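You operate a simulated robot arm through the tools that you are given. There is no shell and no other tool. Be economical: measure what you need, move in short steps, check, and stop when the job is done.

You run a simulated robot arm. Do the job below in one go: nothing can be reset, and whatever is moved stays where it is left.

TASK
Put things in order on the top of the dressing table. At the end: the black dropper bottle (marked "SERUM") stands where the white sponge stood; the white sponge stands on top of the black diffuser; the green curler stands where the pink sponge stood; the pink sponge stands where the black dropper bottle stood; whatever was shut is shut again. Leave all else as you found it, and nothing knocked over.

Only the result counts: the job must be done as asked and must still hold three seconds after the hand-in. Knocking over, shifting, dropping, spilling or breaking anything else fails it.

THE ROBOT
A 6-joint arm with a two-finger parallel gripper, fixed in place. Base frame: the origin is at the foot of the arm, x ahead of it, y to its left, z up; the work surface is at about z = 760. Readings come in mm, degrees, newtons and seconds.
With the tool pointing down near the work surface it reaches from about 240 to 640 mm from the base axis. Its first joint turns from -66.0 to 66.0 degrees. Payload 2.7 kg.
The tool frame sits at the grasp point between the pads (the TCP): z along the fingers, y along the line on which they close. The tips reach 23 mm beyond it. The gripper opens to 94 mm. The fingers are 38 mm wide and 10 mm thick; the gripper's body (54 by 96 mm) begins 39 mm behind the TCP.
Orientation is that of the tool frame in the base frame, as [roll, pitch, yaw] about the fixed x, y, z axes, in that order (R = Rz(yaw) Ry(pitch) Rx(roll)). With the fingers straight down and closing along the base's y, the tool's x points along the base's -x, its y along +y and its z along -z.

THE INTERFACE
- The arm moves only by the tool play_rows. Its argument "rows" is a list of rows, each an object of numbers (a shift or turn left out is 0, a gripper value left out holds the last): "tx", "ty", "tz": the shift along the base's x, y, z in mm; "ax", "ay", "az": the turn, a rotation vector about the base's x, y, z in degrees; "fingers": the opening in per cent of the stroke, from 0 (shut) to 100 (fully open). In form: [{"tx": .., "ty": .., "tz": .., "ax": .., "ay": .., "az": .., "fingers": ..}, ...]. A call has 1 to 8 rows; each row is the pose to reach, as a shift and turn from the pose commanded when the call began. A row lasts 0.2 s, in which the tool goes at most 50 mm and 8.6 degrees; a call with a longer step from one row to the next is refused whole, and so is a gripper value outside its range. A pose out of reach is approached as far as the arm can. The call stops where the force on the tool passes 40 N (or 10 N more than at its start, if that is more) or the arm is blocked; 0.2 s more then pass. Each finger travels about 45 mm/s and halts on what it meets, pressing with about 27 N; the grip force reading is that of the motor and also rises with nothing between the fingers. The clock runs only during rows and for 0.2 s after the last one: add rows that repeat a pose to give the fingers time. The reply holds the time, the measured pose of the TCP, the force on the tool along the base axes, the opening and the grip force, in the units named above and with some noise.
- Cameras (640 x 400 px; columns grow to the right, rows downward): "scene" is fixed at [76.7, -433.4, 1372.5]; the picture's right is [0.72, -0.70, 0.00], its down [-0.51, -0.52, -0.68] and it looks along [0.47, 0.49, -0.73] (base axes); focal length 291 px, centre (320, 200). "wrist" rides on the gripper at [-39, 0, -44] in the tool frame; the picture's right is [0.00, -1.00, 0.00], its down [0.97, 0.00, -0.24] and it looks along [0.24, 0.00, 0.97] (tool axes); focal length 218 px, centre (320, 200).
- camera(camera): a new picture of that camera. No time passes.
- point_at(camera, pixels): there is no depth. For up to 12 entries [column, row, z] of the newest picture of that camera ("zoom" is the newest enlarged one), the place [x, y] in the base frame at which the ray of that pixel passes the height z, good to about 2 mm, but the place of the scene camera against the robot may be out by one fixed shift of up to 18 mm in any direction. No time passes.
- inspect(camera, box): a new picture of the part [left, top, right, bottom] of that camera's present view, enlarged. No time passes.
- close_job(): hands the job in; it is judged then, once.

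Go step by step. Measure first, check grasps and placings, and put right what went wrong. The budget is 80 turns and 54 pictures, counting those below and the enlarged ones. Unless the task says otherwise, let go and move clear before handing in, and close with one line.

The tools are called as a command line: name --argument value ..., lists and objects as JSON in quotes. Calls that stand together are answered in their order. play_rows: Moves the arm, as the interface text tells. Its arguments: {"type":"object","properties":{"rows":{"type":"array","items":{"type":"object","properties":{"tx":{"type":"number"},"ty":{"type":"number"},"tz":{"type":"number"},"ax":{"type":"number"},"ay":{"type":"number"},"az":{"type":"number"},"fingers":{"type":"number"}}}}},"required":["rows"]} The other tools are called the same way: camera (camera) takes a picture; point_at (camera, pixels) gives the place at which the rays of pixels pass given heights; inspect (camera, box) takes an enlarged picture of a part of a camera's view; close_job () hands the job in.

At the start:

```text
clock: 0.0
position: [336.7, -58.8, 1116.6]
ee_rot: [-180.0, 0.0, -180.0]
wrist_force: [-0.1, 0.8, -0.3]
gripper_width: 94.1
finger_force: 0.2
```

scene: 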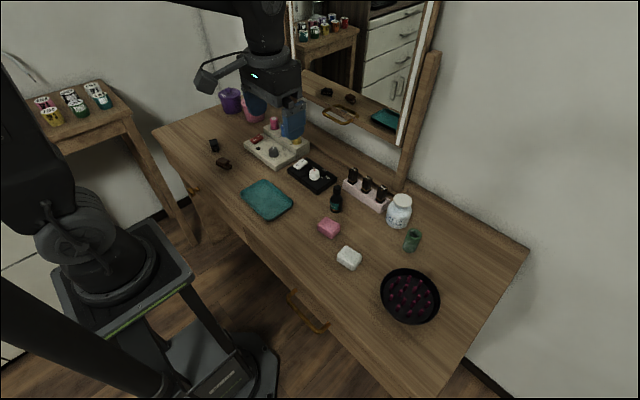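
wrist: 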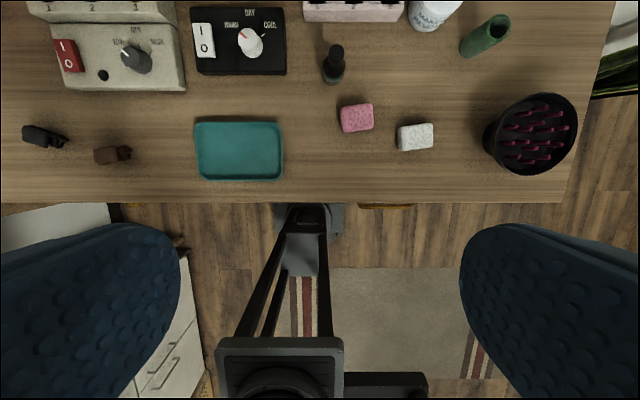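

The wrist view shows the dropper bottle at (333,64), pink sponge (356,118), white sponge (415,137), green curler (485,36) and diffuser (532,135). I'll take enlarged views to measure them.

inspect --camera "wrist" --box '[300, 0, 620, 200]'

inspect --camera "scene" --box '[280, 150, 460, 330]'

point_at --camera "wrist" --pixels '[[333, 78, 760], [356, 118, 780], [415, 137, 780], [471, 52, 760], [532, 135, 790], [335, 48, 830], [497, 24, 820]]'

```text
2.00 times, centred on (460, 100) of wrist
```

zoom: 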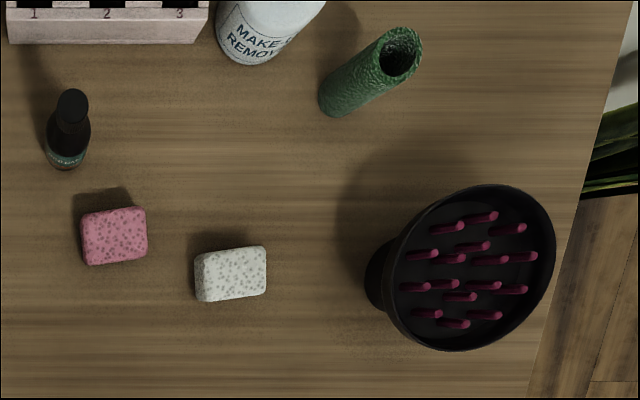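

```text
2.22 times, centred on (370, 240) of scene
```

zoom: 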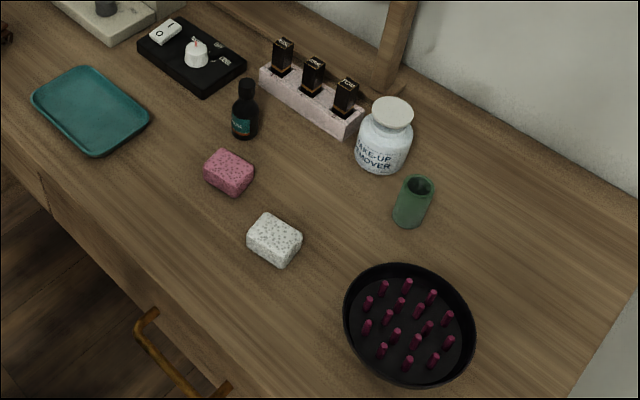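

```text
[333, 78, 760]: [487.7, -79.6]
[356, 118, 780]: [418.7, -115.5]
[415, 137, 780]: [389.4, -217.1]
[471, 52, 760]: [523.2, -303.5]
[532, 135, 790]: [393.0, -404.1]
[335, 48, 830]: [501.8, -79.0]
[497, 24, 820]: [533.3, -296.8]
```

First estimates are in. I'll move lower and centre over the group to measure them more closely.

play_rows --rows '[{"tx": 20, "ty": -30, "tz": -20}, {"tx": 40, "ty": -60, "tz": -40}, {"tx": 60, "ty": -90, "tz": -60}, {"tx": 70, "ty": -115, "tz": -80}, {"tx": 80, "ty": -130, "tz": -110}, {"tx": 90, "ty": -140, "tz": -140}, {"tx": 90, "ty": -140, "tz": -140}]'

camera --camera "wrist"

point_at --camera "wrist" --pixels '[[320, 200, 760]]'

```text
clock: 1.6
position: [426.4, -198.2, 974.7]
ee_rot: [180.0, 0.0, -180.0]
wrist_force: [0.1, -0.4, 0.2]
gripper_width: 94.1
finger_force: 0.0
```

```text
49 pictures are left
```

wrist: 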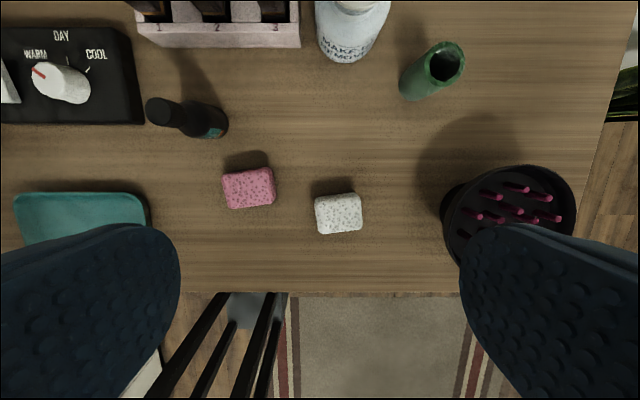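

```text
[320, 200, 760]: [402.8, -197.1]
```

Triangulating the two views puts the bottle at (492,-79) with top ≈847. The pink sponge is at (421,-120) with top ≈783, the white sponge at (391,-218), and the curler at (533,-303) with top ≈818. The diffuser's height is still unclear, so I'll look from above it next.

play_rows --rows '[{"tx": -15, "ty": -40}, {"tx": -30, "ty": -80}, {"tx": -45, "ty": -120}, {"tx": -55, "ty": -160}, {"tx": -60, "ty": -195}, {"tx": -60, "ty": -205}, {"tx": -60, "ty": -205}]'

camera --camera "wrist"

inspect --camera "scene" --box '[360, 230, 460, 330]'

```text
clock: 3.2
position: [367.0, -405.4, 977.0]
ee_rot: [180.0, 0.0, 180.0]
wrist_force: [0.1, -0.1, 0.0]
gripper_width: 93.9
finger_force: 0.0
```

```text
48 pictures are left
```

wrist: 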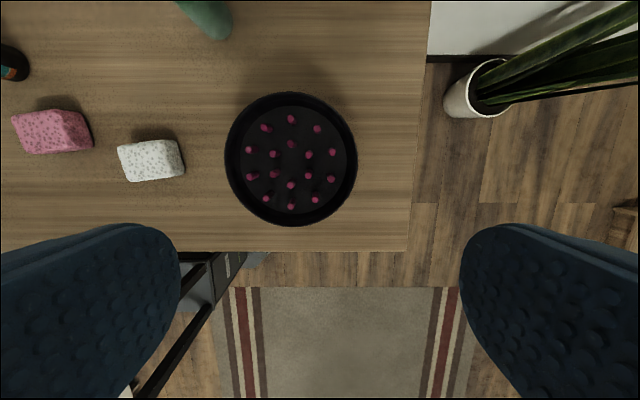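

```text
4.00 times, centred on (410, 280) of scene
```

zoom: 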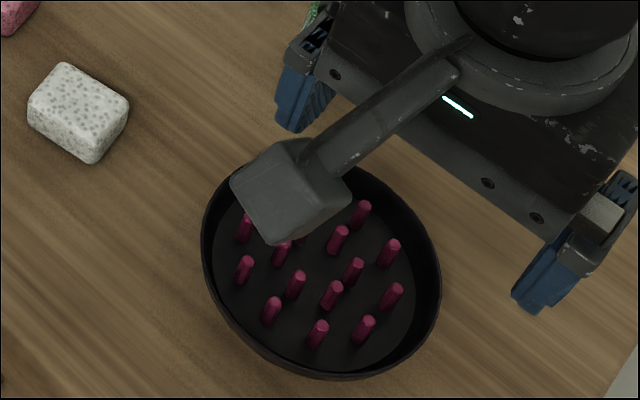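

The diffuser rim centre (291,159) works out to (394,-380) at z≈822. The spike tips come to about z≈830, centred at (392,-380), so the sponge can rest on the inner six. Next I'll go over the white sponge for a close look, with yaw +6°.

play_rows --rows '[{"tx": 4, "ty": 40}, {"tx": 8, "ty": 80, "tz": -5, "az": 2}, {"tx": 14, "ty": 120, "tz": -20, "az": 4}, {"tx": 20, "ty": 160, "tz": -50, "az": 6}, {"tx": 24, "ty": 186, "tz": -77, "az": 6}, {"tx": 24, "ty": 186.5, "tz": -77, "az": 6}, {"tx": 24, "ty": 186.5, "tz": -77, "az": 6}]'

camera --camera "wrist"

```text
refused: row 4 steps farther than a row can; nothing moved
```

```text
46 pictures are left
```

wrist: 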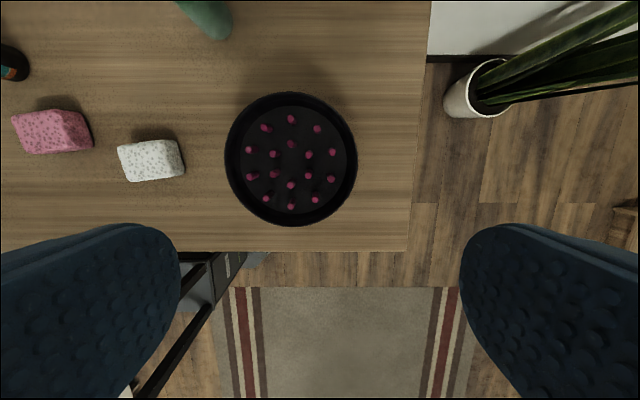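

That call was refused because one step was slightly too long. I'll send it again with smaller steps.

play_rows --rows '[{"tx": 4, "ty": 38}, {"tx": 8, "ty": 76, "tz": -8, "az": 2}, {"tx": 14, "ty": 114, "tz": -25, "az": 4}, {"tx": 20, "ty": 152, "tz": -45, "az": 6}, {"tx": 24, "ty": 180, "tz": -70, "az": 6}, {"tx": 24, "ty": 186.5, "tz": -77, "az": 6}, {"tx": 24, "ty": 186.5, "tz": -77, "az": 6}]'

camera --camera "wrist"

point_at --camera "wrist" --pixels '[[320, 200, 783]]'

```text
clock: 4.8
position: [388.7, -216.9, 900.1]
ee_rot: [180.0, 0.0, -174.0]
wrist_force: [-0.5, -0.1, -0.9]
gripper_width: 93.8
finger_force: 0.1
```

```text
45 pictures are left
```

wrist: 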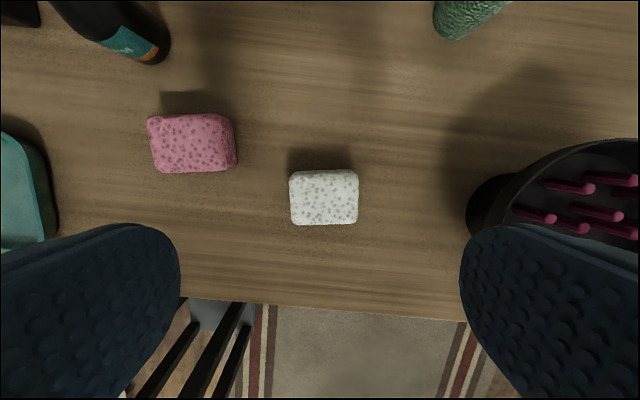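

```text
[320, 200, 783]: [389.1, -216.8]
```

The white sponge sits centred at (324,197) and lines up with the gripper. I'll compute its corners, along with those of the pink sponge.

point_at --camera "wrist" --pixels '[[289, 171, 783], [358, 170, 783], [357, 224, 783], [290, 226, 783], [324, 198, 783], [148, 117, 783], [231, 114, 783], [235, 166, 783], [156, 173, 783]]'

```text
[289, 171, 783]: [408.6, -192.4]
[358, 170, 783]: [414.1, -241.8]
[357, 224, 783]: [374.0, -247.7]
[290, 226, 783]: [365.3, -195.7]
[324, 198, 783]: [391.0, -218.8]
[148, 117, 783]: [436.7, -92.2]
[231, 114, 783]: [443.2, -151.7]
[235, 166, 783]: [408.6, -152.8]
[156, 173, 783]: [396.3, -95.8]
```

White is confirmed at (391,-219), about 50×40 mm. I'll partly close the gripper to keep clear of the pink sponge, then go down to z=793.

play_rows --rows '[{"tx": 2.3, "ty": -2, "tz": -30, "fingers": 78}, {"tx": 2.3, "ty": -2, "tz": -60}, {"tx": 2.3, "ty": -2, "tz": -85}, {"tx": 2.3, "ty": -2, "tz": -107}, {"tx": 2.3, "ty": -2, "tz": -107}]'

camera --camera "wrist"

```text
clock: 6.0
position: [392.2, -220.7, 791.7]
ee_rot: [-180.0, 0.0, -174.0]
wrist_force: [0.7, 0.2, -0.2]
gripper_width: 73.3
finger_force: 0.0
```

```text
44 pictures are left
```

wrist: 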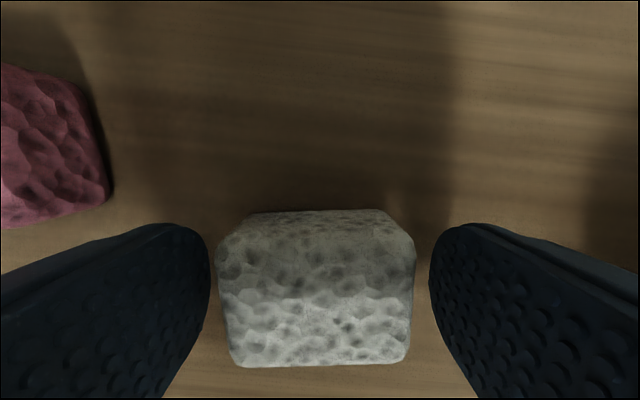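

The sponge is centred between the fingers, so I'll close on it.

play_rows --rows '[{"fingers": 45}, {"fingers": 35}, {"fingers": 30}, {"fingers": 30}]'

```text
clock: 7.0
position: [392.0, -220.7, 791.3]
ee_rot: [180.0, 0.0, -173.9]
wrist_force: [-0.1, 0.0, -0.5]
gripper_width: 50.8
finger_force: 27.1
```

Gripped at a width of 50.8 mm. I'll lift it and carry it over the diffuser.

play_rows --rows '[{"tz": 35}, {"tz": 70}, {"tz": 100}, {"tx": 0.3, "ty": -40, "tz": 100}, {"tx": 0.6, "ty": -80, "tz": 100}, {"tx": 1, "ty": -120, "tz": 100}, {"tx": 1, "ty": -159.5, "tz": 100}, {"tx": 1, "ty": -159.5, "tz": 100}]'

camera --camera "wrist"

inspect --camera "scene" --box '[350, 220, 460, 330]'

```text
clock: 8.8
position: [394.8, -379.2, 894.9]
ee_rot: [180.0, 0.0, -174.0]
wrist_force: [-0.6, 0.8, 0.3]
gripper_width: 50.5
finger_force: 26.9
```

```text
43 pictures are left
```

wrist: 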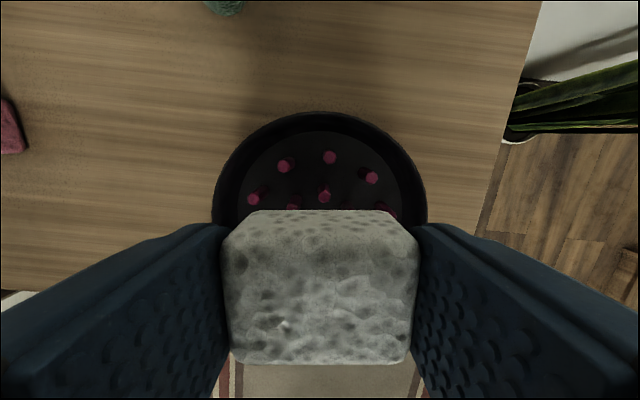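

```text
3.64 times, centred on (405, 275) of scene
```

zoom: 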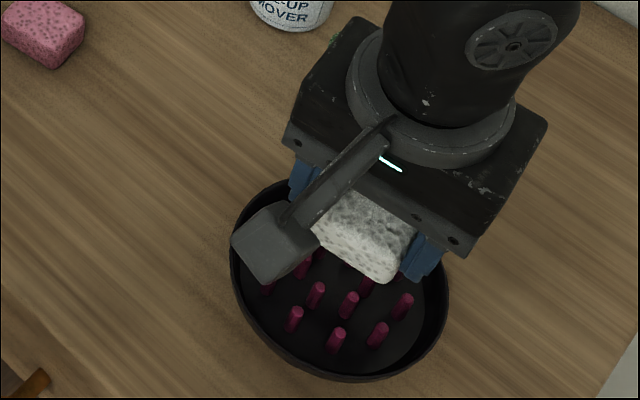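

The rim spans columns 212–428, so y is centred. I'll check x using the far rim and the tips before lowering.

point_at --camera "wrist" --pixels '[[320, 113, 822], [212, 205, 822], [428, 205, 822], [330, 156, 830], [285, 164, 830], [371, 176, 830], [324, 192, 830], [255, 197, 830]]'

```text
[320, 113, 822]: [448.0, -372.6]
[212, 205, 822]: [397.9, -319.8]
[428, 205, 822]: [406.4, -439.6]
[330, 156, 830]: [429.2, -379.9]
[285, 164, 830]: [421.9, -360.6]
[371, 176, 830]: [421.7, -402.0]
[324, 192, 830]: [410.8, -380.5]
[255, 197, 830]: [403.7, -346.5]
```

The spike centre is ≈(391.5,-380). I'll shift -2 mm in x and lower slowly towards the expected contact at TCP z≈861.

play_rows --rows '[{"tx": -2, "ty": -0.5, "tz": -10}, {"tx": -2, "ty": -0.5, "tz": -20}, {"tx": -2, "ty": -0.5, "tz": -26}, {"tx": -2, "ty": -0.5, "tz": -29}, {"tx": -2, "ty": -0.5, "tz": -29}]'

camera --camera "wrist"

```text
clock: 10.0
position: [391.8, -379.2, 865.0]
ee_rot: [-180.0, 0.1, -174.1]
wrist_force: [0.1, 0.6, -0.9]
gripper_width: 50.7
finger_force: 27.0
```

```text
41 pictures are left
```

wrist: 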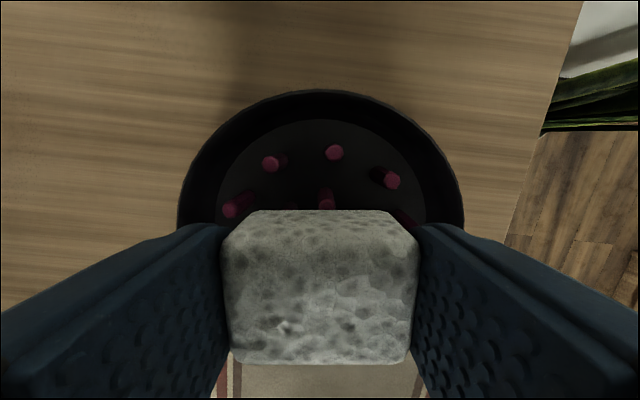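

No contact yet at 865. I'll lower further in small steps.

play_rows --rows '[{"tz": -1}, {"tz": -2}, {"tz": -3}, {"tz": -3}]'

```text
clock: 11.0
position: [391.9, -379.8, 861.8]
ee_rot: [180.0, -0.1, -174.1]
wrist_force: [-0.8, -0.3, -0.1]
gripper_width: 50.9
finger_force: 27.1
```

play_rows --rows '[{"tz": -1}, {"tz": -2}, {"tz": -3}, {"tz": -3}]'

```text
clock: 12.0
position: [393.5, -378.2, 858.6]
ee_rot: [179.9, 0.0, -173.9]
wrist_force: [0.5, 0.0, 0.2]
gripper_width: 50.3
finger_force: 26.8
```

Still no force at 858.6, and the fingertips (≈836) remain above the rim. I'll keep lowering.

play_rows --rows '[{"tz": -1}, {"tz": -2}, {"tz": -3}, {"tz": -3}]'

inspect --camera "scene" --box '[360, 230, 460, 330]'

```text
clock: 13.0
position: [393.0, -379.6, 855.7]
ee_rot: [-179.9, 0.1, -174.0]
wrist_force: [-3.3, 2.7, 11.1]
gripper_width: 50.7
finger_force: 26.4
```

```text
4.00 times, centred on (410, 280) of scene
```

zoom: 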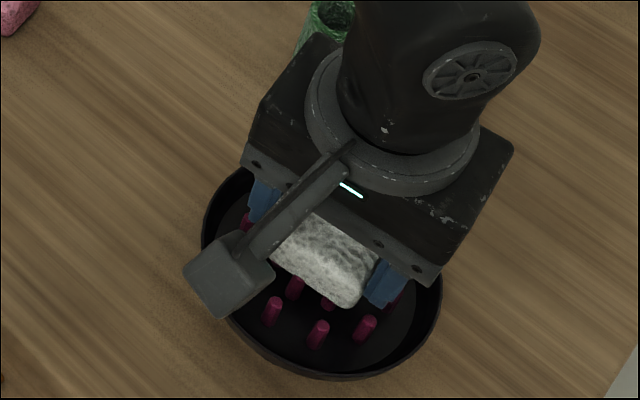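

Contact at 855.7 with 11 N upward, so the sponge rests on the spikes. I'll open a little and rise.

play_rows --rows '[{"fingers": 60}, {"fingers": 68}, {"fingers": 68}, {"tz": 20}, {"tz": 60}, {"tz": 100}, {"tx": -20, "tz": 120}, {"tx": -20, "tz": 120}]'

camera --camera "wrist"

inspect --camera "scene" --box '[360, 230, 460, 330]'

```text
clock: 14.8
position: [370.6, -379.5, 974.1]
ee_rot: [180.0, 0.0, -174.0]
wrist_force: [0.1, -0.5, -0.4]
gripper_width: 63.9
finger_force: 0.0
```

```text
39 pictures are left
```

wrist: 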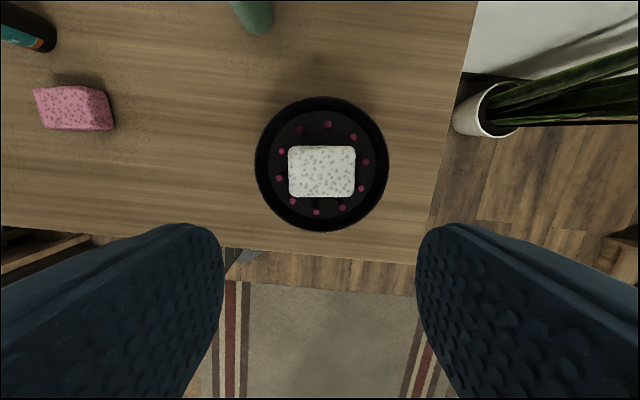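

```text
4.00 times, centred on (410, 280) of scene
```

zoom: 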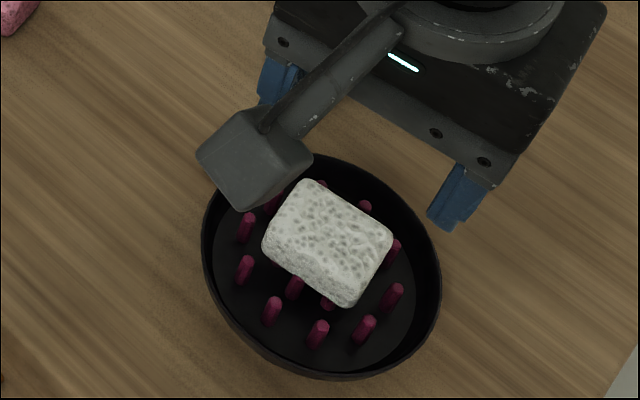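

The sponge sits level and centred on the spikes. Next I'll go above the dropper bottle with yaw back at 0.

play_rows --rows '[{"tx": 14, "ty": 43, "az": -1}, {"tx": 28, "ty": 86, "az": -2}, {"tx": 42, "ty": 129, "az": -3}, {"tx": 56, "ty": 172, "az": -4}, {"tx": 70, "ty": 215, "az": -5}, {"tx": 84, "ty": 258, "az": -6}, {"tx": 100, "ty": 300, "az": -6, "fingers": 70}, {"tx": 100, "ty": 300, "tz": -15, "az": -6}]'

camera --camera "wrist"

```text
clock: 16.6
position: [472.0, -79.7, 960.1]
ee_rot: [179.9, -0.1, 180.0]
wrist_force: [-0.2, 0.2, 0.3]
gripper_width: 65.6
finger_force: 0.1
```

```text
37 pictures are left
```

wrist: 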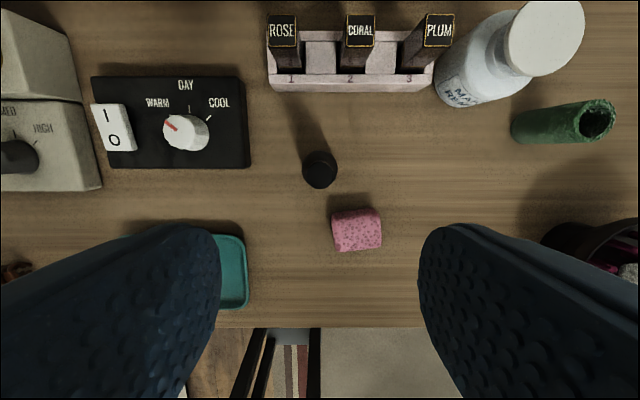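

The camera is now almost straight above the bottle, with its cap at (320,168). I'll read positions here, including the pink sponge and curler.

inspect --camera "wrist" --box '[270, 120, 400, 260]'

point_at --camera "wrist" --pixels '[[320, 166, 847], [320, 186, 780], [357, 230, 783], [335, 214, 783], [375, 208, 783], [381, 247, 783], [335, 252, 783], [597, 119, 820], [520, 128, 760], [248, 165, 780], [268, 90, 765], [222, 235, 775]]'

```text
2.86 times, centred on (335, 190) of wrist
```

zoom: 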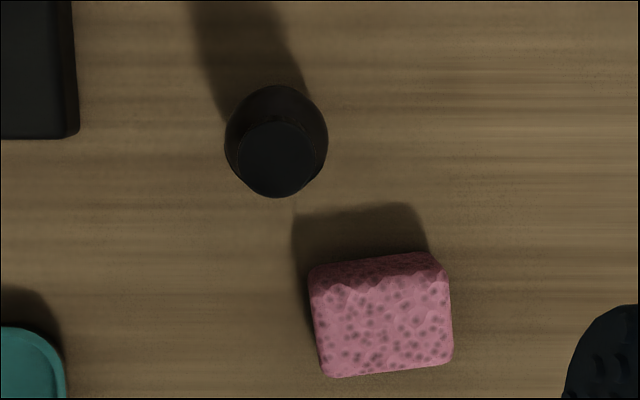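

```text
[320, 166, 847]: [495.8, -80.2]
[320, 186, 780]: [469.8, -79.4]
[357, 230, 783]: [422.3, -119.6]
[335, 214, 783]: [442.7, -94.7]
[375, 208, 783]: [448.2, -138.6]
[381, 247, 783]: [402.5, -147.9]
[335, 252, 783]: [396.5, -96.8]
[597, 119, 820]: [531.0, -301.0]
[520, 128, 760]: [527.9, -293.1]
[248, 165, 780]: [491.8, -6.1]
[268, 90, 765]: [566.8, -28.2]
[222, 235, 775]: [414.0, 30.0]
```

The bottle axis is ≈(490,-80), with a body about 33 mm across and the cap top at 847. I'll go down to TCP z=816 so the palm clears the cap.

play_rows --rows '[{"tx": 18, "ty": -0.3}, {"tx": 18, "ty": -0.3, "tz": -45}, {"tx": 18, "ty": -0.3, "tz": -90}, {"tx": 18, "ty": -0.3, "tz": -125}, {"tx": 18, "ty": -0.3, "tz": -144}, {"tx": 18, "ty": -0.3, "tz": -144}]'

camera --camera "wrist"

inspect --camera "scene" --box '[290, 140, 390, 240]'

```text
clock: 18.0
position: [489.2, -79.3, 817.6]
ee_rot: [-180.0, 0.0, 180.0]
wrist_force: [-0.2, -0.4, -0.4]
gripper_width: 65.7
finger_force: 0.0
```

```text
35 pictures are left
```

wrist: 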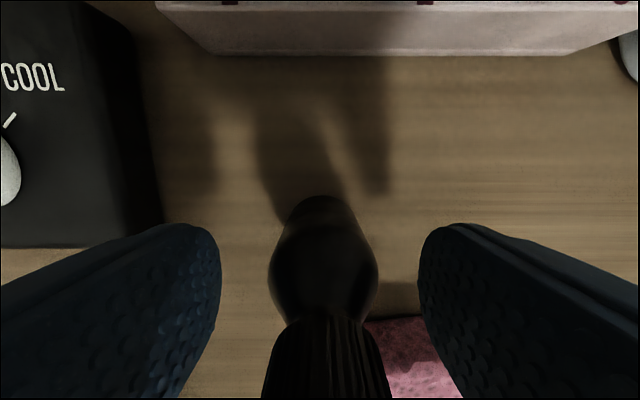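

```text
4.00 times, centred on (340, 190) of scene
```

zoom: 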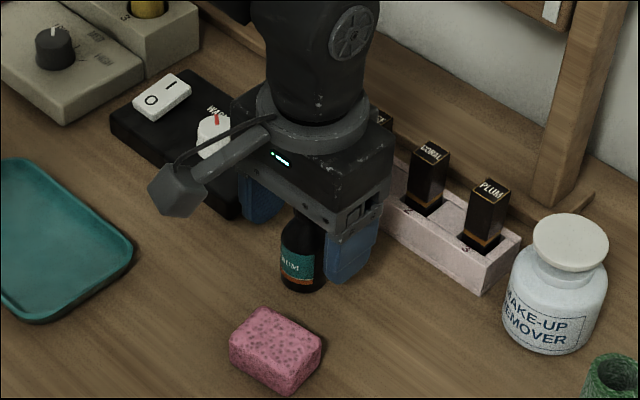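

The bottle is centred between the fingers, and the fingertips reach mid-label. Closing now.

play_rows --rows '[{"fingers": 50}, {"fingers": 30}, {"fingers": 15}, {"fingers": 15}, {"fingers": 15}]'

camera --camera "wrist"

```text
clock: 19.2
position: [489.5, -79.8, 817.2]
ee_rot: [180.0, 0.0, -180.0]
wrist_force: [0.3, 0.9, -0.2]
gripper_width: 32.4
finger_force: 27.0
```

```text
33 pictures are left
```

wrist: 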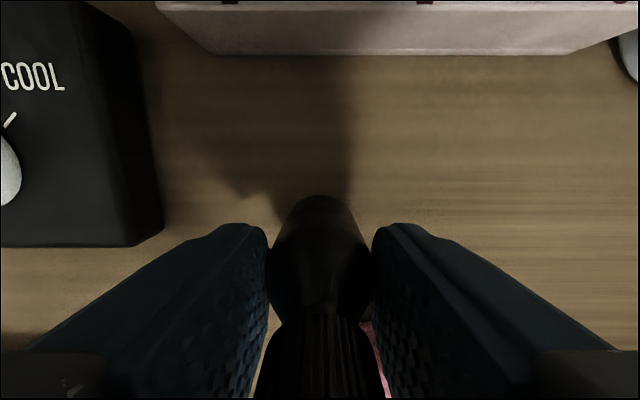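

Gripped at 32.4 mm and symmetric. I'll lift 60 mm and carry it to the white sponge's old place at (391,-219.5).

play_rows --rows '[{"tz": 30}, {"tz": 60}, {"tx": -25, "ty": -35, "tz": 60}, {"tx": -50, "ty": -70, "tz": 60}, {"tx": -75, "ty": -105, "tz": 60}, {"tx": -98.5, "ty": -139.7, "tz": 60}, {"tx": -98.5, "ty": -139.7, "tz": 30}, {"tx": -98.5, "ty": -139.7, "tz": 10}]'

inspect --camera "scene" --box '[290, 190, 410, 310]'

```text
clock: 21.0
position: [392.0, -219.3, 826.9]
ee_rot: [179.9, 0.0, 180.0]
wrist_force: [-0.1, 0.8, -0.4]
gripper_width: 32.2
finger_force: 27.1
```

```text
3.33 times, centred on (350, 250) of scene
```

zoom: 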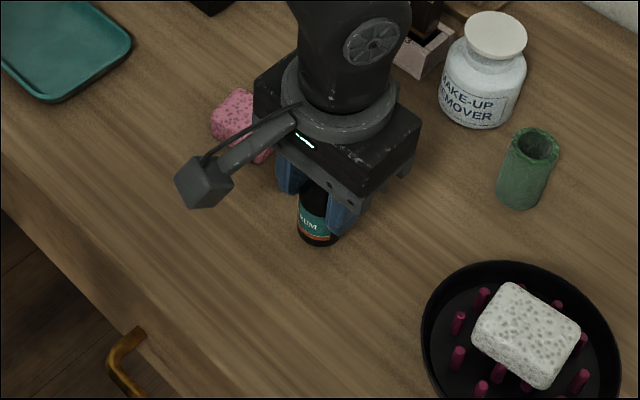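

It's over the right spot. I'll lower the last 10 mm until it touches.

play_rows --rows '[{"tz": -5}, {"tz": -8}, {"tz": -9.5}, {"tz": -10}, {"tz": -10}]'

```text
clock: 22.2
position: [391.2, -219.5, 817.9]
ee_rot: [180.0, 0.2, 180.0]
wrist_force: [-1.4, -0.4, 6.3]
gripper_width: 32.1
finger_force: 26.8
```

The 6 N reading shows the bottle is on the table. I'll release it and rise straight up.

play_rows --rows '[{"fingers": 45}, {"fingers": 60}, {"fingers": 60}, {"tz": 20}, {"tz": 50}, {"tz": 90}, {"tz": 125}, {"tz": 125}]'

camera --camera "wrist"

```text
clock: 24.0
position: [391.3, -220.6, 942.5]
ee_rot: [180.0, 0.1, -180.0]
wrist_force: [-0.2, 0.2, -1.6]
gripper_width: 56.6
finger_force: 0.1
```

```text
31 pictures are left
```

wrist: 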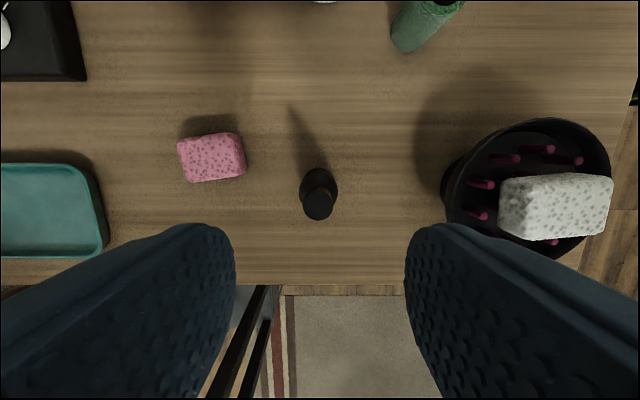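

The bottle stands upright. Now I'll go above the pink sponge with yaw +7°.

play_rows --rows '[{"tx": 10, "ty": 35, "az": 2}, {"tx": 20, "ty": 70, "tz": -10, "az": 5}, {"tx": 30, "ty": 100, "tz": -30, "az": 7, "fingers": 82}, {"tx": 30, "ty": 100, "tz": -42, "az": 7}, {"tx": 30, "ty": 100, "tz": -42, "az": 7}]'

camera --camera "wrist"

inspect --camera "wrist" --box '[240, 150, 400, 250]'

```text
clock: 25.2
position: [421.4, -119.6, 896.6]
ee_rot: [-180.0, 0.0, -173.0]
wrist_force: [0.1, 0.1, 0.5]
gripper_width: 76.9
finger_force: 0.2
```

```text
30 pictures are left
```

wrist: 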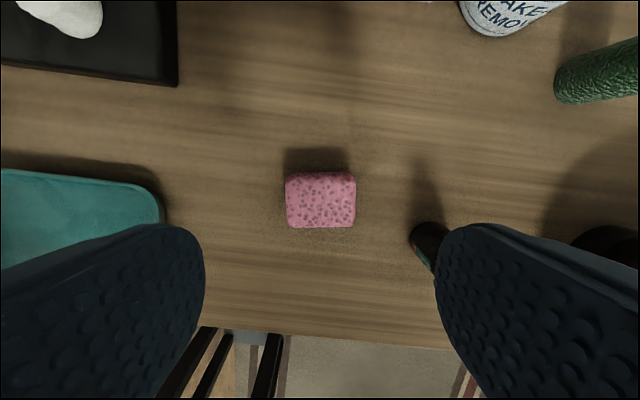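

```text
4.00 times, centred on (320, 200) of wrist
```

zoom: 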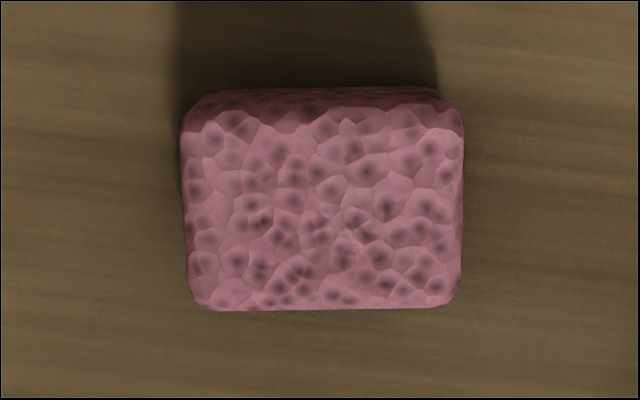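

The pink sponge is aligned and centred at (321,202). I'll confirm its position.

point_at --camera "wrist" --pixels '[[321, 202, 783], [286, 178, 783], [355, 178, 783], [355, 226, 783], [288, 227, 783], [425, 240, 830]]'

```text
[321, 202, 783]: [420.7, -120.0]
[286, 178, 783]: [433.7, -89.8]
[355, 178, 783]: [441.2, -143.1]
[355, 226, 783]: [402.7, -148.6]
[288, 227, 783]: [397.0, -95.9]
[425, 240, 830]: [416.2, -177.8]
```

Pink is at (420.5,-120). Lowering to grasp it.

play_rows --rows '[{"tx": -1, "ty": -0.4, "tz": -35}, {"tx": -1, "ty": -0.4, "tz": -70}, {"tx": -1, "ty": -0.4, "tz": -95}, {"tx": -1, "ty": -0.4, "tz": -105}, {"tx": -1, "ty": -0.4, "tz": -105, "fingers": 50}, {"tx": -1, "ty": -0.4, "tz": -105, "fingers": 30}, {"tx": -1, "ty": -0.4, "tz": -105, "fingers": 30}, {"tx": -1, "ty": -0.4, "tz": -105, "fingers": 30}]'

camera --camera "wrist"

```text
clock: 27.0
position: [420.2, -120.2, 793.9]
ee_rot: [180.0, 0.1, -173.1]
wrist_force: [0.4, -0.1, 0.7]
gripper_width: 50.7
finger_force: 26.6
```

```text
28 pictures are left
```

wrist: 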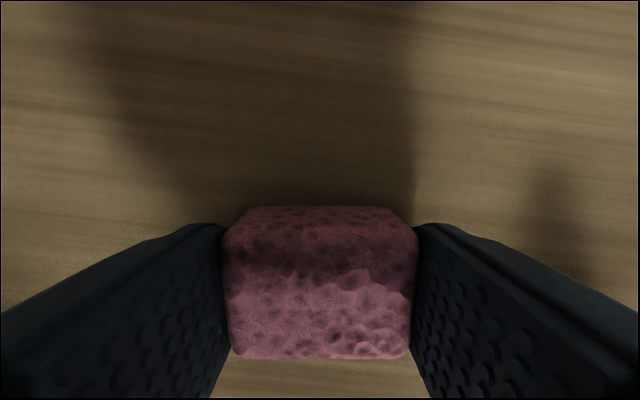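

Gripped. I'll lift and carry it to the bottle's old place at (490,-80).

play_rows --rows '[{"tz": 30}, {"tx": 20, "ty": 10, "tz": 40}, {"tx": 45, "ty": 25, "tz": 40}, {"tx": 69.5, "ty": 40.2, "tz": 40}, {"tx": 69.5, "ty": 40.2, "tz": 20}, {"tx": 69.5, "ty": 40.2, "tz": 6}, {"tx": 69.5, "ty": 40.2, "tz": 3}, {"tx": 69.5, "ty": 40.2, "tz": 2}]'

```text
clock: 28.8
position: [489.5, -80.3, 794.7]
ee_rot: [-180.0, 0.0, -173.1]
wrist_force: [0.3, 0.6, 0.1]
gripper_width: 50.5
finger_force: 27.4
```

play_rows --rows '[{"tz": -1}, {"tz": -2}, {"tz": -3}, {"tz": -3}]'

```text
clock: 29.8
position: [489.2, -79.9, 792.9]
ee_rot: [-180.0, 0.0, -173.0]
wrist_force: [0.7, 0.4, 0.4]
gripper_width: 50.8
finger_force: 26.9
```

Contact isn't clear yet, so I'll go 1.5 mm lower, then release and rise.

play_rows --rows '[{"tz": -1}, {"tz": -1.5}, {"tz": -1.5}, {"tz": -1.5, "fingers": 62}, {"tz": -1.5, "fingers": 68}, {"tz": -1.5, "fingers": 68}]'

play_rows --rows '[{"tz": 20}, {"tz": 60}, {"tz": 100}, {"tz": 140}, {"tz": 165}, {"tz": 165}]'

camera --camera "wrist"

```text
clock: 31.2
position: [489.4, -78.7, 791.3]
ee_rot: [179.9, 0.0, -173.1]
wrist_force: [0.1, -0.2, 0.3]
gripper_width: 64.2
finger_force: 0.0
```

```text
clock: 32.6
position: [490.7, -79.8, 959.7]
ee_rot: [-180.0, -0.1, -173.0]
wrist_force: [-0.3, -0.3, -0.1]
gripper_width: 64.0
finger_force: 0.1
```

```text
27 pictures are left
```

wrist: 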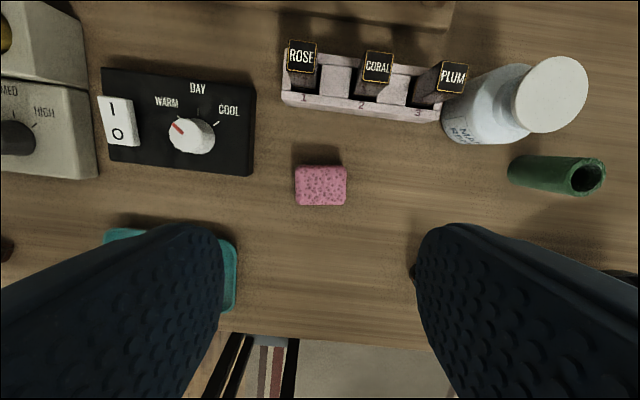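

The pink sponge is placed. Next I'll move near the curler and look at the clearance to the make-up remover jar.

play_rows --rows '[{"ty": -40, "az": -2}, {"ty": -80, "az": -4}, {"ty": -120, "az": -7}, {"ty": -160, "az": -7}, {"ty": -200, "az": -7}, {"tx": 5, "ty": -220, "az": -7}, {"tx": 10, "ty": -222, "az": -7}, {"tx": 10, "ty": -222, "az": -7}]'

camera --camera "wrist"

```text
clock: 34.4
position: [500.3, -302.4, 955.8]
ee_rot: [180.0, 0.1, -179.9]
wrist_force: [0.2, -0.8, 1.0]
gripper_width: 64.1
finger_force: 0.1
```

```text
26 pictures are left
```

wrist: 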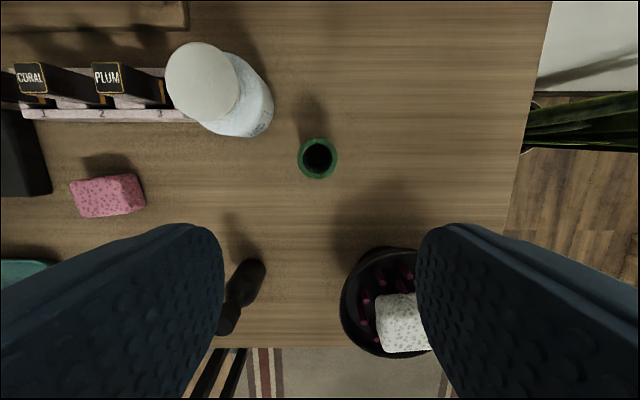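

The curler's axis is ≈(530.5,-301.5). The jar's lid top triangulates to z≈844 at (581,-226), so the palm clears it at TCP z=810, and the fingers stay about 15 mm from the jar. Descending now.

play_rows --rows '[{"tx": 30, "ty": 1}, {"tx": 30, "ty": 1, "tz": -45}, {"tx": 30, "ty": 1, "tz": -90}, {"tx": 30, "ty": 1, "tz": -125}, {"tx": 30, "ty": 1, "tz": -144}, {"tx": 30, "ty": 1, "tz": -144}]'

camera --camera "wrist"

inspect --camera "scene" --box '[360, 180, 460, 280]'

```text
clock: 35.8
position: [532.1, -301.2, 812.3]
ee_rot: [180.0, 0.0, -179.9]
wrist_force: [0.6, 0.0, -0.5]
gripper_width: 64.1
finger_force: 0.2
```

```text
25 pictures are left
```

wrist: 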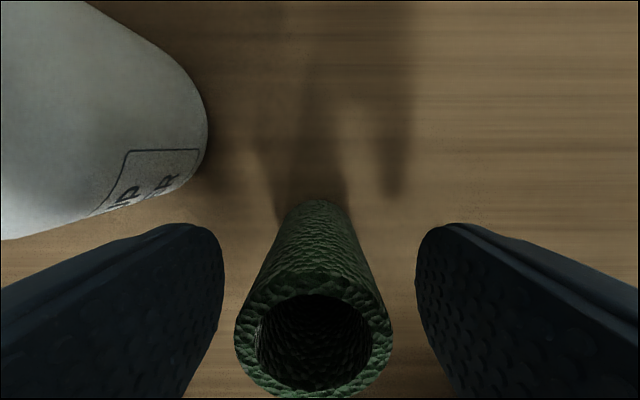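

```text
4.00 times, centred on (410, 230) of scene
```

zoom: 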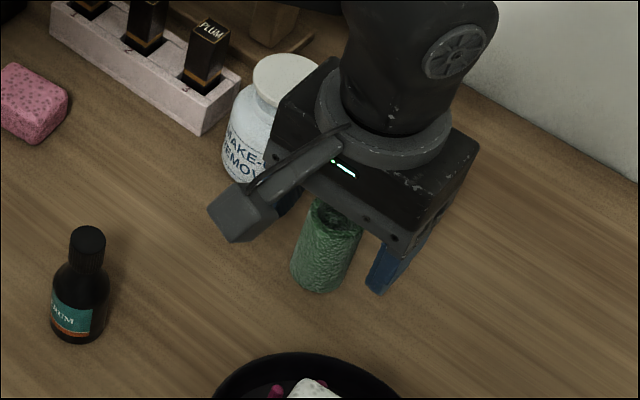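

The curler is centred at (314,342), with TCP x matching. Closing.

play_rows --rows '[{"fingers": 50}, {"fingers": 35}, {"fingers": 20}, {"fingers": 20}, {"fingers": 20}]'

```text
clock: 37.0
position: [531.0, -301.3, 813.6]
ee_rot: [179.9, 0.1, 180.0]
wrist_force: [-0.5, 0.4, -0.5]
gripper_width: 32.2
finger_force: 26.3
```

Gripped at 32.2 mm. I'll lift it and carry it to the pink sponge's old place at (420.5,-120).

play_rows --rows '[{"tz": 40}, {"tz": 75}, {"tx": -22, "ty": 36, "tz": 75}, {"tx": -44, "ty": 72, "tz": 75}, {"tx": -66, "ty": 108, "tz": 75}, {"tx": -88, "ty": 145, "tz": 75}, {"tx": -110.5, "ty": 181.3, "tz": 75}, {"tx": -110.5, "ty": 181.3, "tz": 40}]'

play_rows --rows '[{"tz": -20}, {"tz": -30}, {"tz": -36}, {"tz": -39}, {"tz": -39}]'

inspect --camera "scene" --box '[290, 170, 390, 270]'

```text
clock: 38.8
position: [418.9, -120.3, 851.6]
ee_rot: [180.0, 0.1, -179.9]
wrist_force: [-0.1, -0.2, -0.5]
gripper_width: 32.3
finger_force: 27.6
```

```text
clock: 40.0
position: [419.7, -119.5, 813.1]
ee_rot: [179.9, 0.0, 180.0]
wrist_force: [0.6, -0.3, -0.3]
gripper_width: 32.4
finger_force: 27.1
```

```text
4.00 times, centred on (340, 220) of scene
```

zoom: 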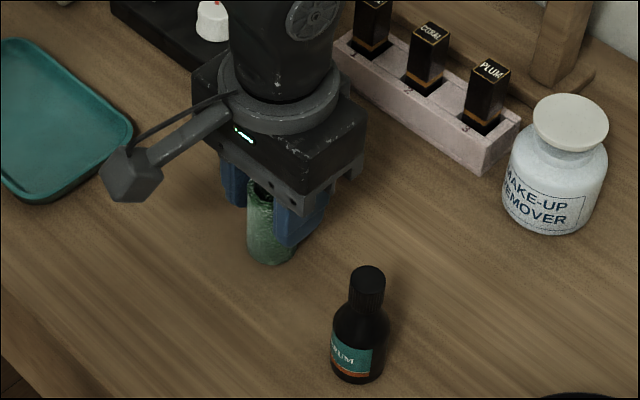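

It's within about a millimetre of the table, so I'll lower a touch to make contact.

play_rows --rows '[{"tx": 0.5, "tz": -0.7}, {"tx": 0.5, "tz": -1.4}, {"tx": 0.5, "tz": -2}, {"tx": 0.5, "tz": -2}]'

```text
clock: 41.0
position: [420.8, -119.7, 812.7]
ee_rot: [180.0, 0.2, -180.0]
wrist_force: [-8.0, 6.9, 32.6]
gripper_width: 32.4
finger_force: 27.1
```

Firm contact at 33 N. I'll back off 1 mm, release and rise.

play_rows --rows '[{"tz": 1}, {"tz": 1, "fingers": 45}, {"tz": 1, "fingers": 60}, {"tz": 1, "fingers": 60}, {"tz": 25}, {"tz": 65}, {"tz": 105}, {"tz": 145}]'

play_rows --rows '[{"tx": -20, "tz": 40}, {"tx": -40, "tz": 80}, {"tx": -60, "tz": 110}, {"tx": -80, "tz": 140}, {"tx": -80, "tz": 140}]'

camera --camera "wrist"

camera --camera "scene"

```text
clock: 42.8
position: [418.9, -120.3, 954.8]
ee_rot: [-180.0, 0.1, -180.0]
wrist_force: [0.0, 0.3, -0.4]
gripper_width: 56.4
finger_force: 0.0
```

```text
clock: 44.0
position: [339.5, -119.4, 1096.5]
ee_rot: [180.0, -0.1, 179.9]
wrist_force: [0.2, 0.1, -0.6]
gripper_width: 56.4
finger_force: 0.1
```

```text
22 pictures are left
```

wrist: 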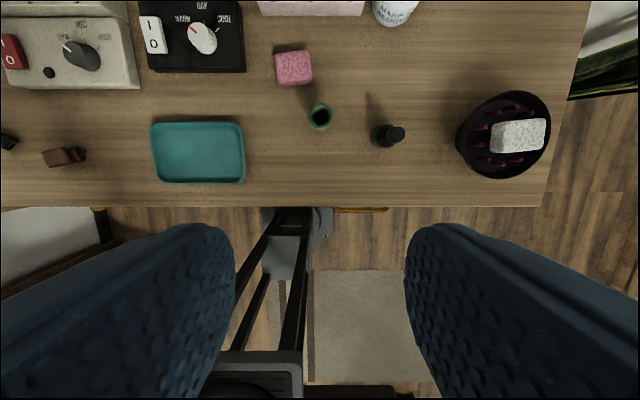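

```text
21 pictures are left
```

scene: 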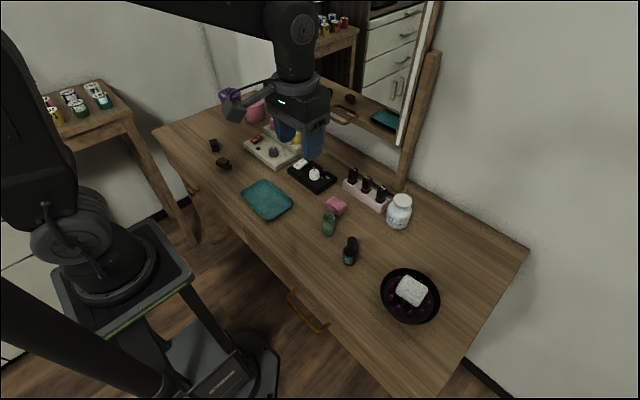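

Both views show all four items upright in their new places, the other items where they were, and the arm clear. Handing in.

close_job

```text
The job is handed in.
```

I've moved all four items and handed the job in: the serum bottle is where the white sponge stood, the white sponge sits on the diffuser, the green curler is where the pink sponge stood, and the pink sponge is where the bottle stood. In the last pictures nothing was knocked over or shifted, and I opened nothing, so there was nothing to shut again.
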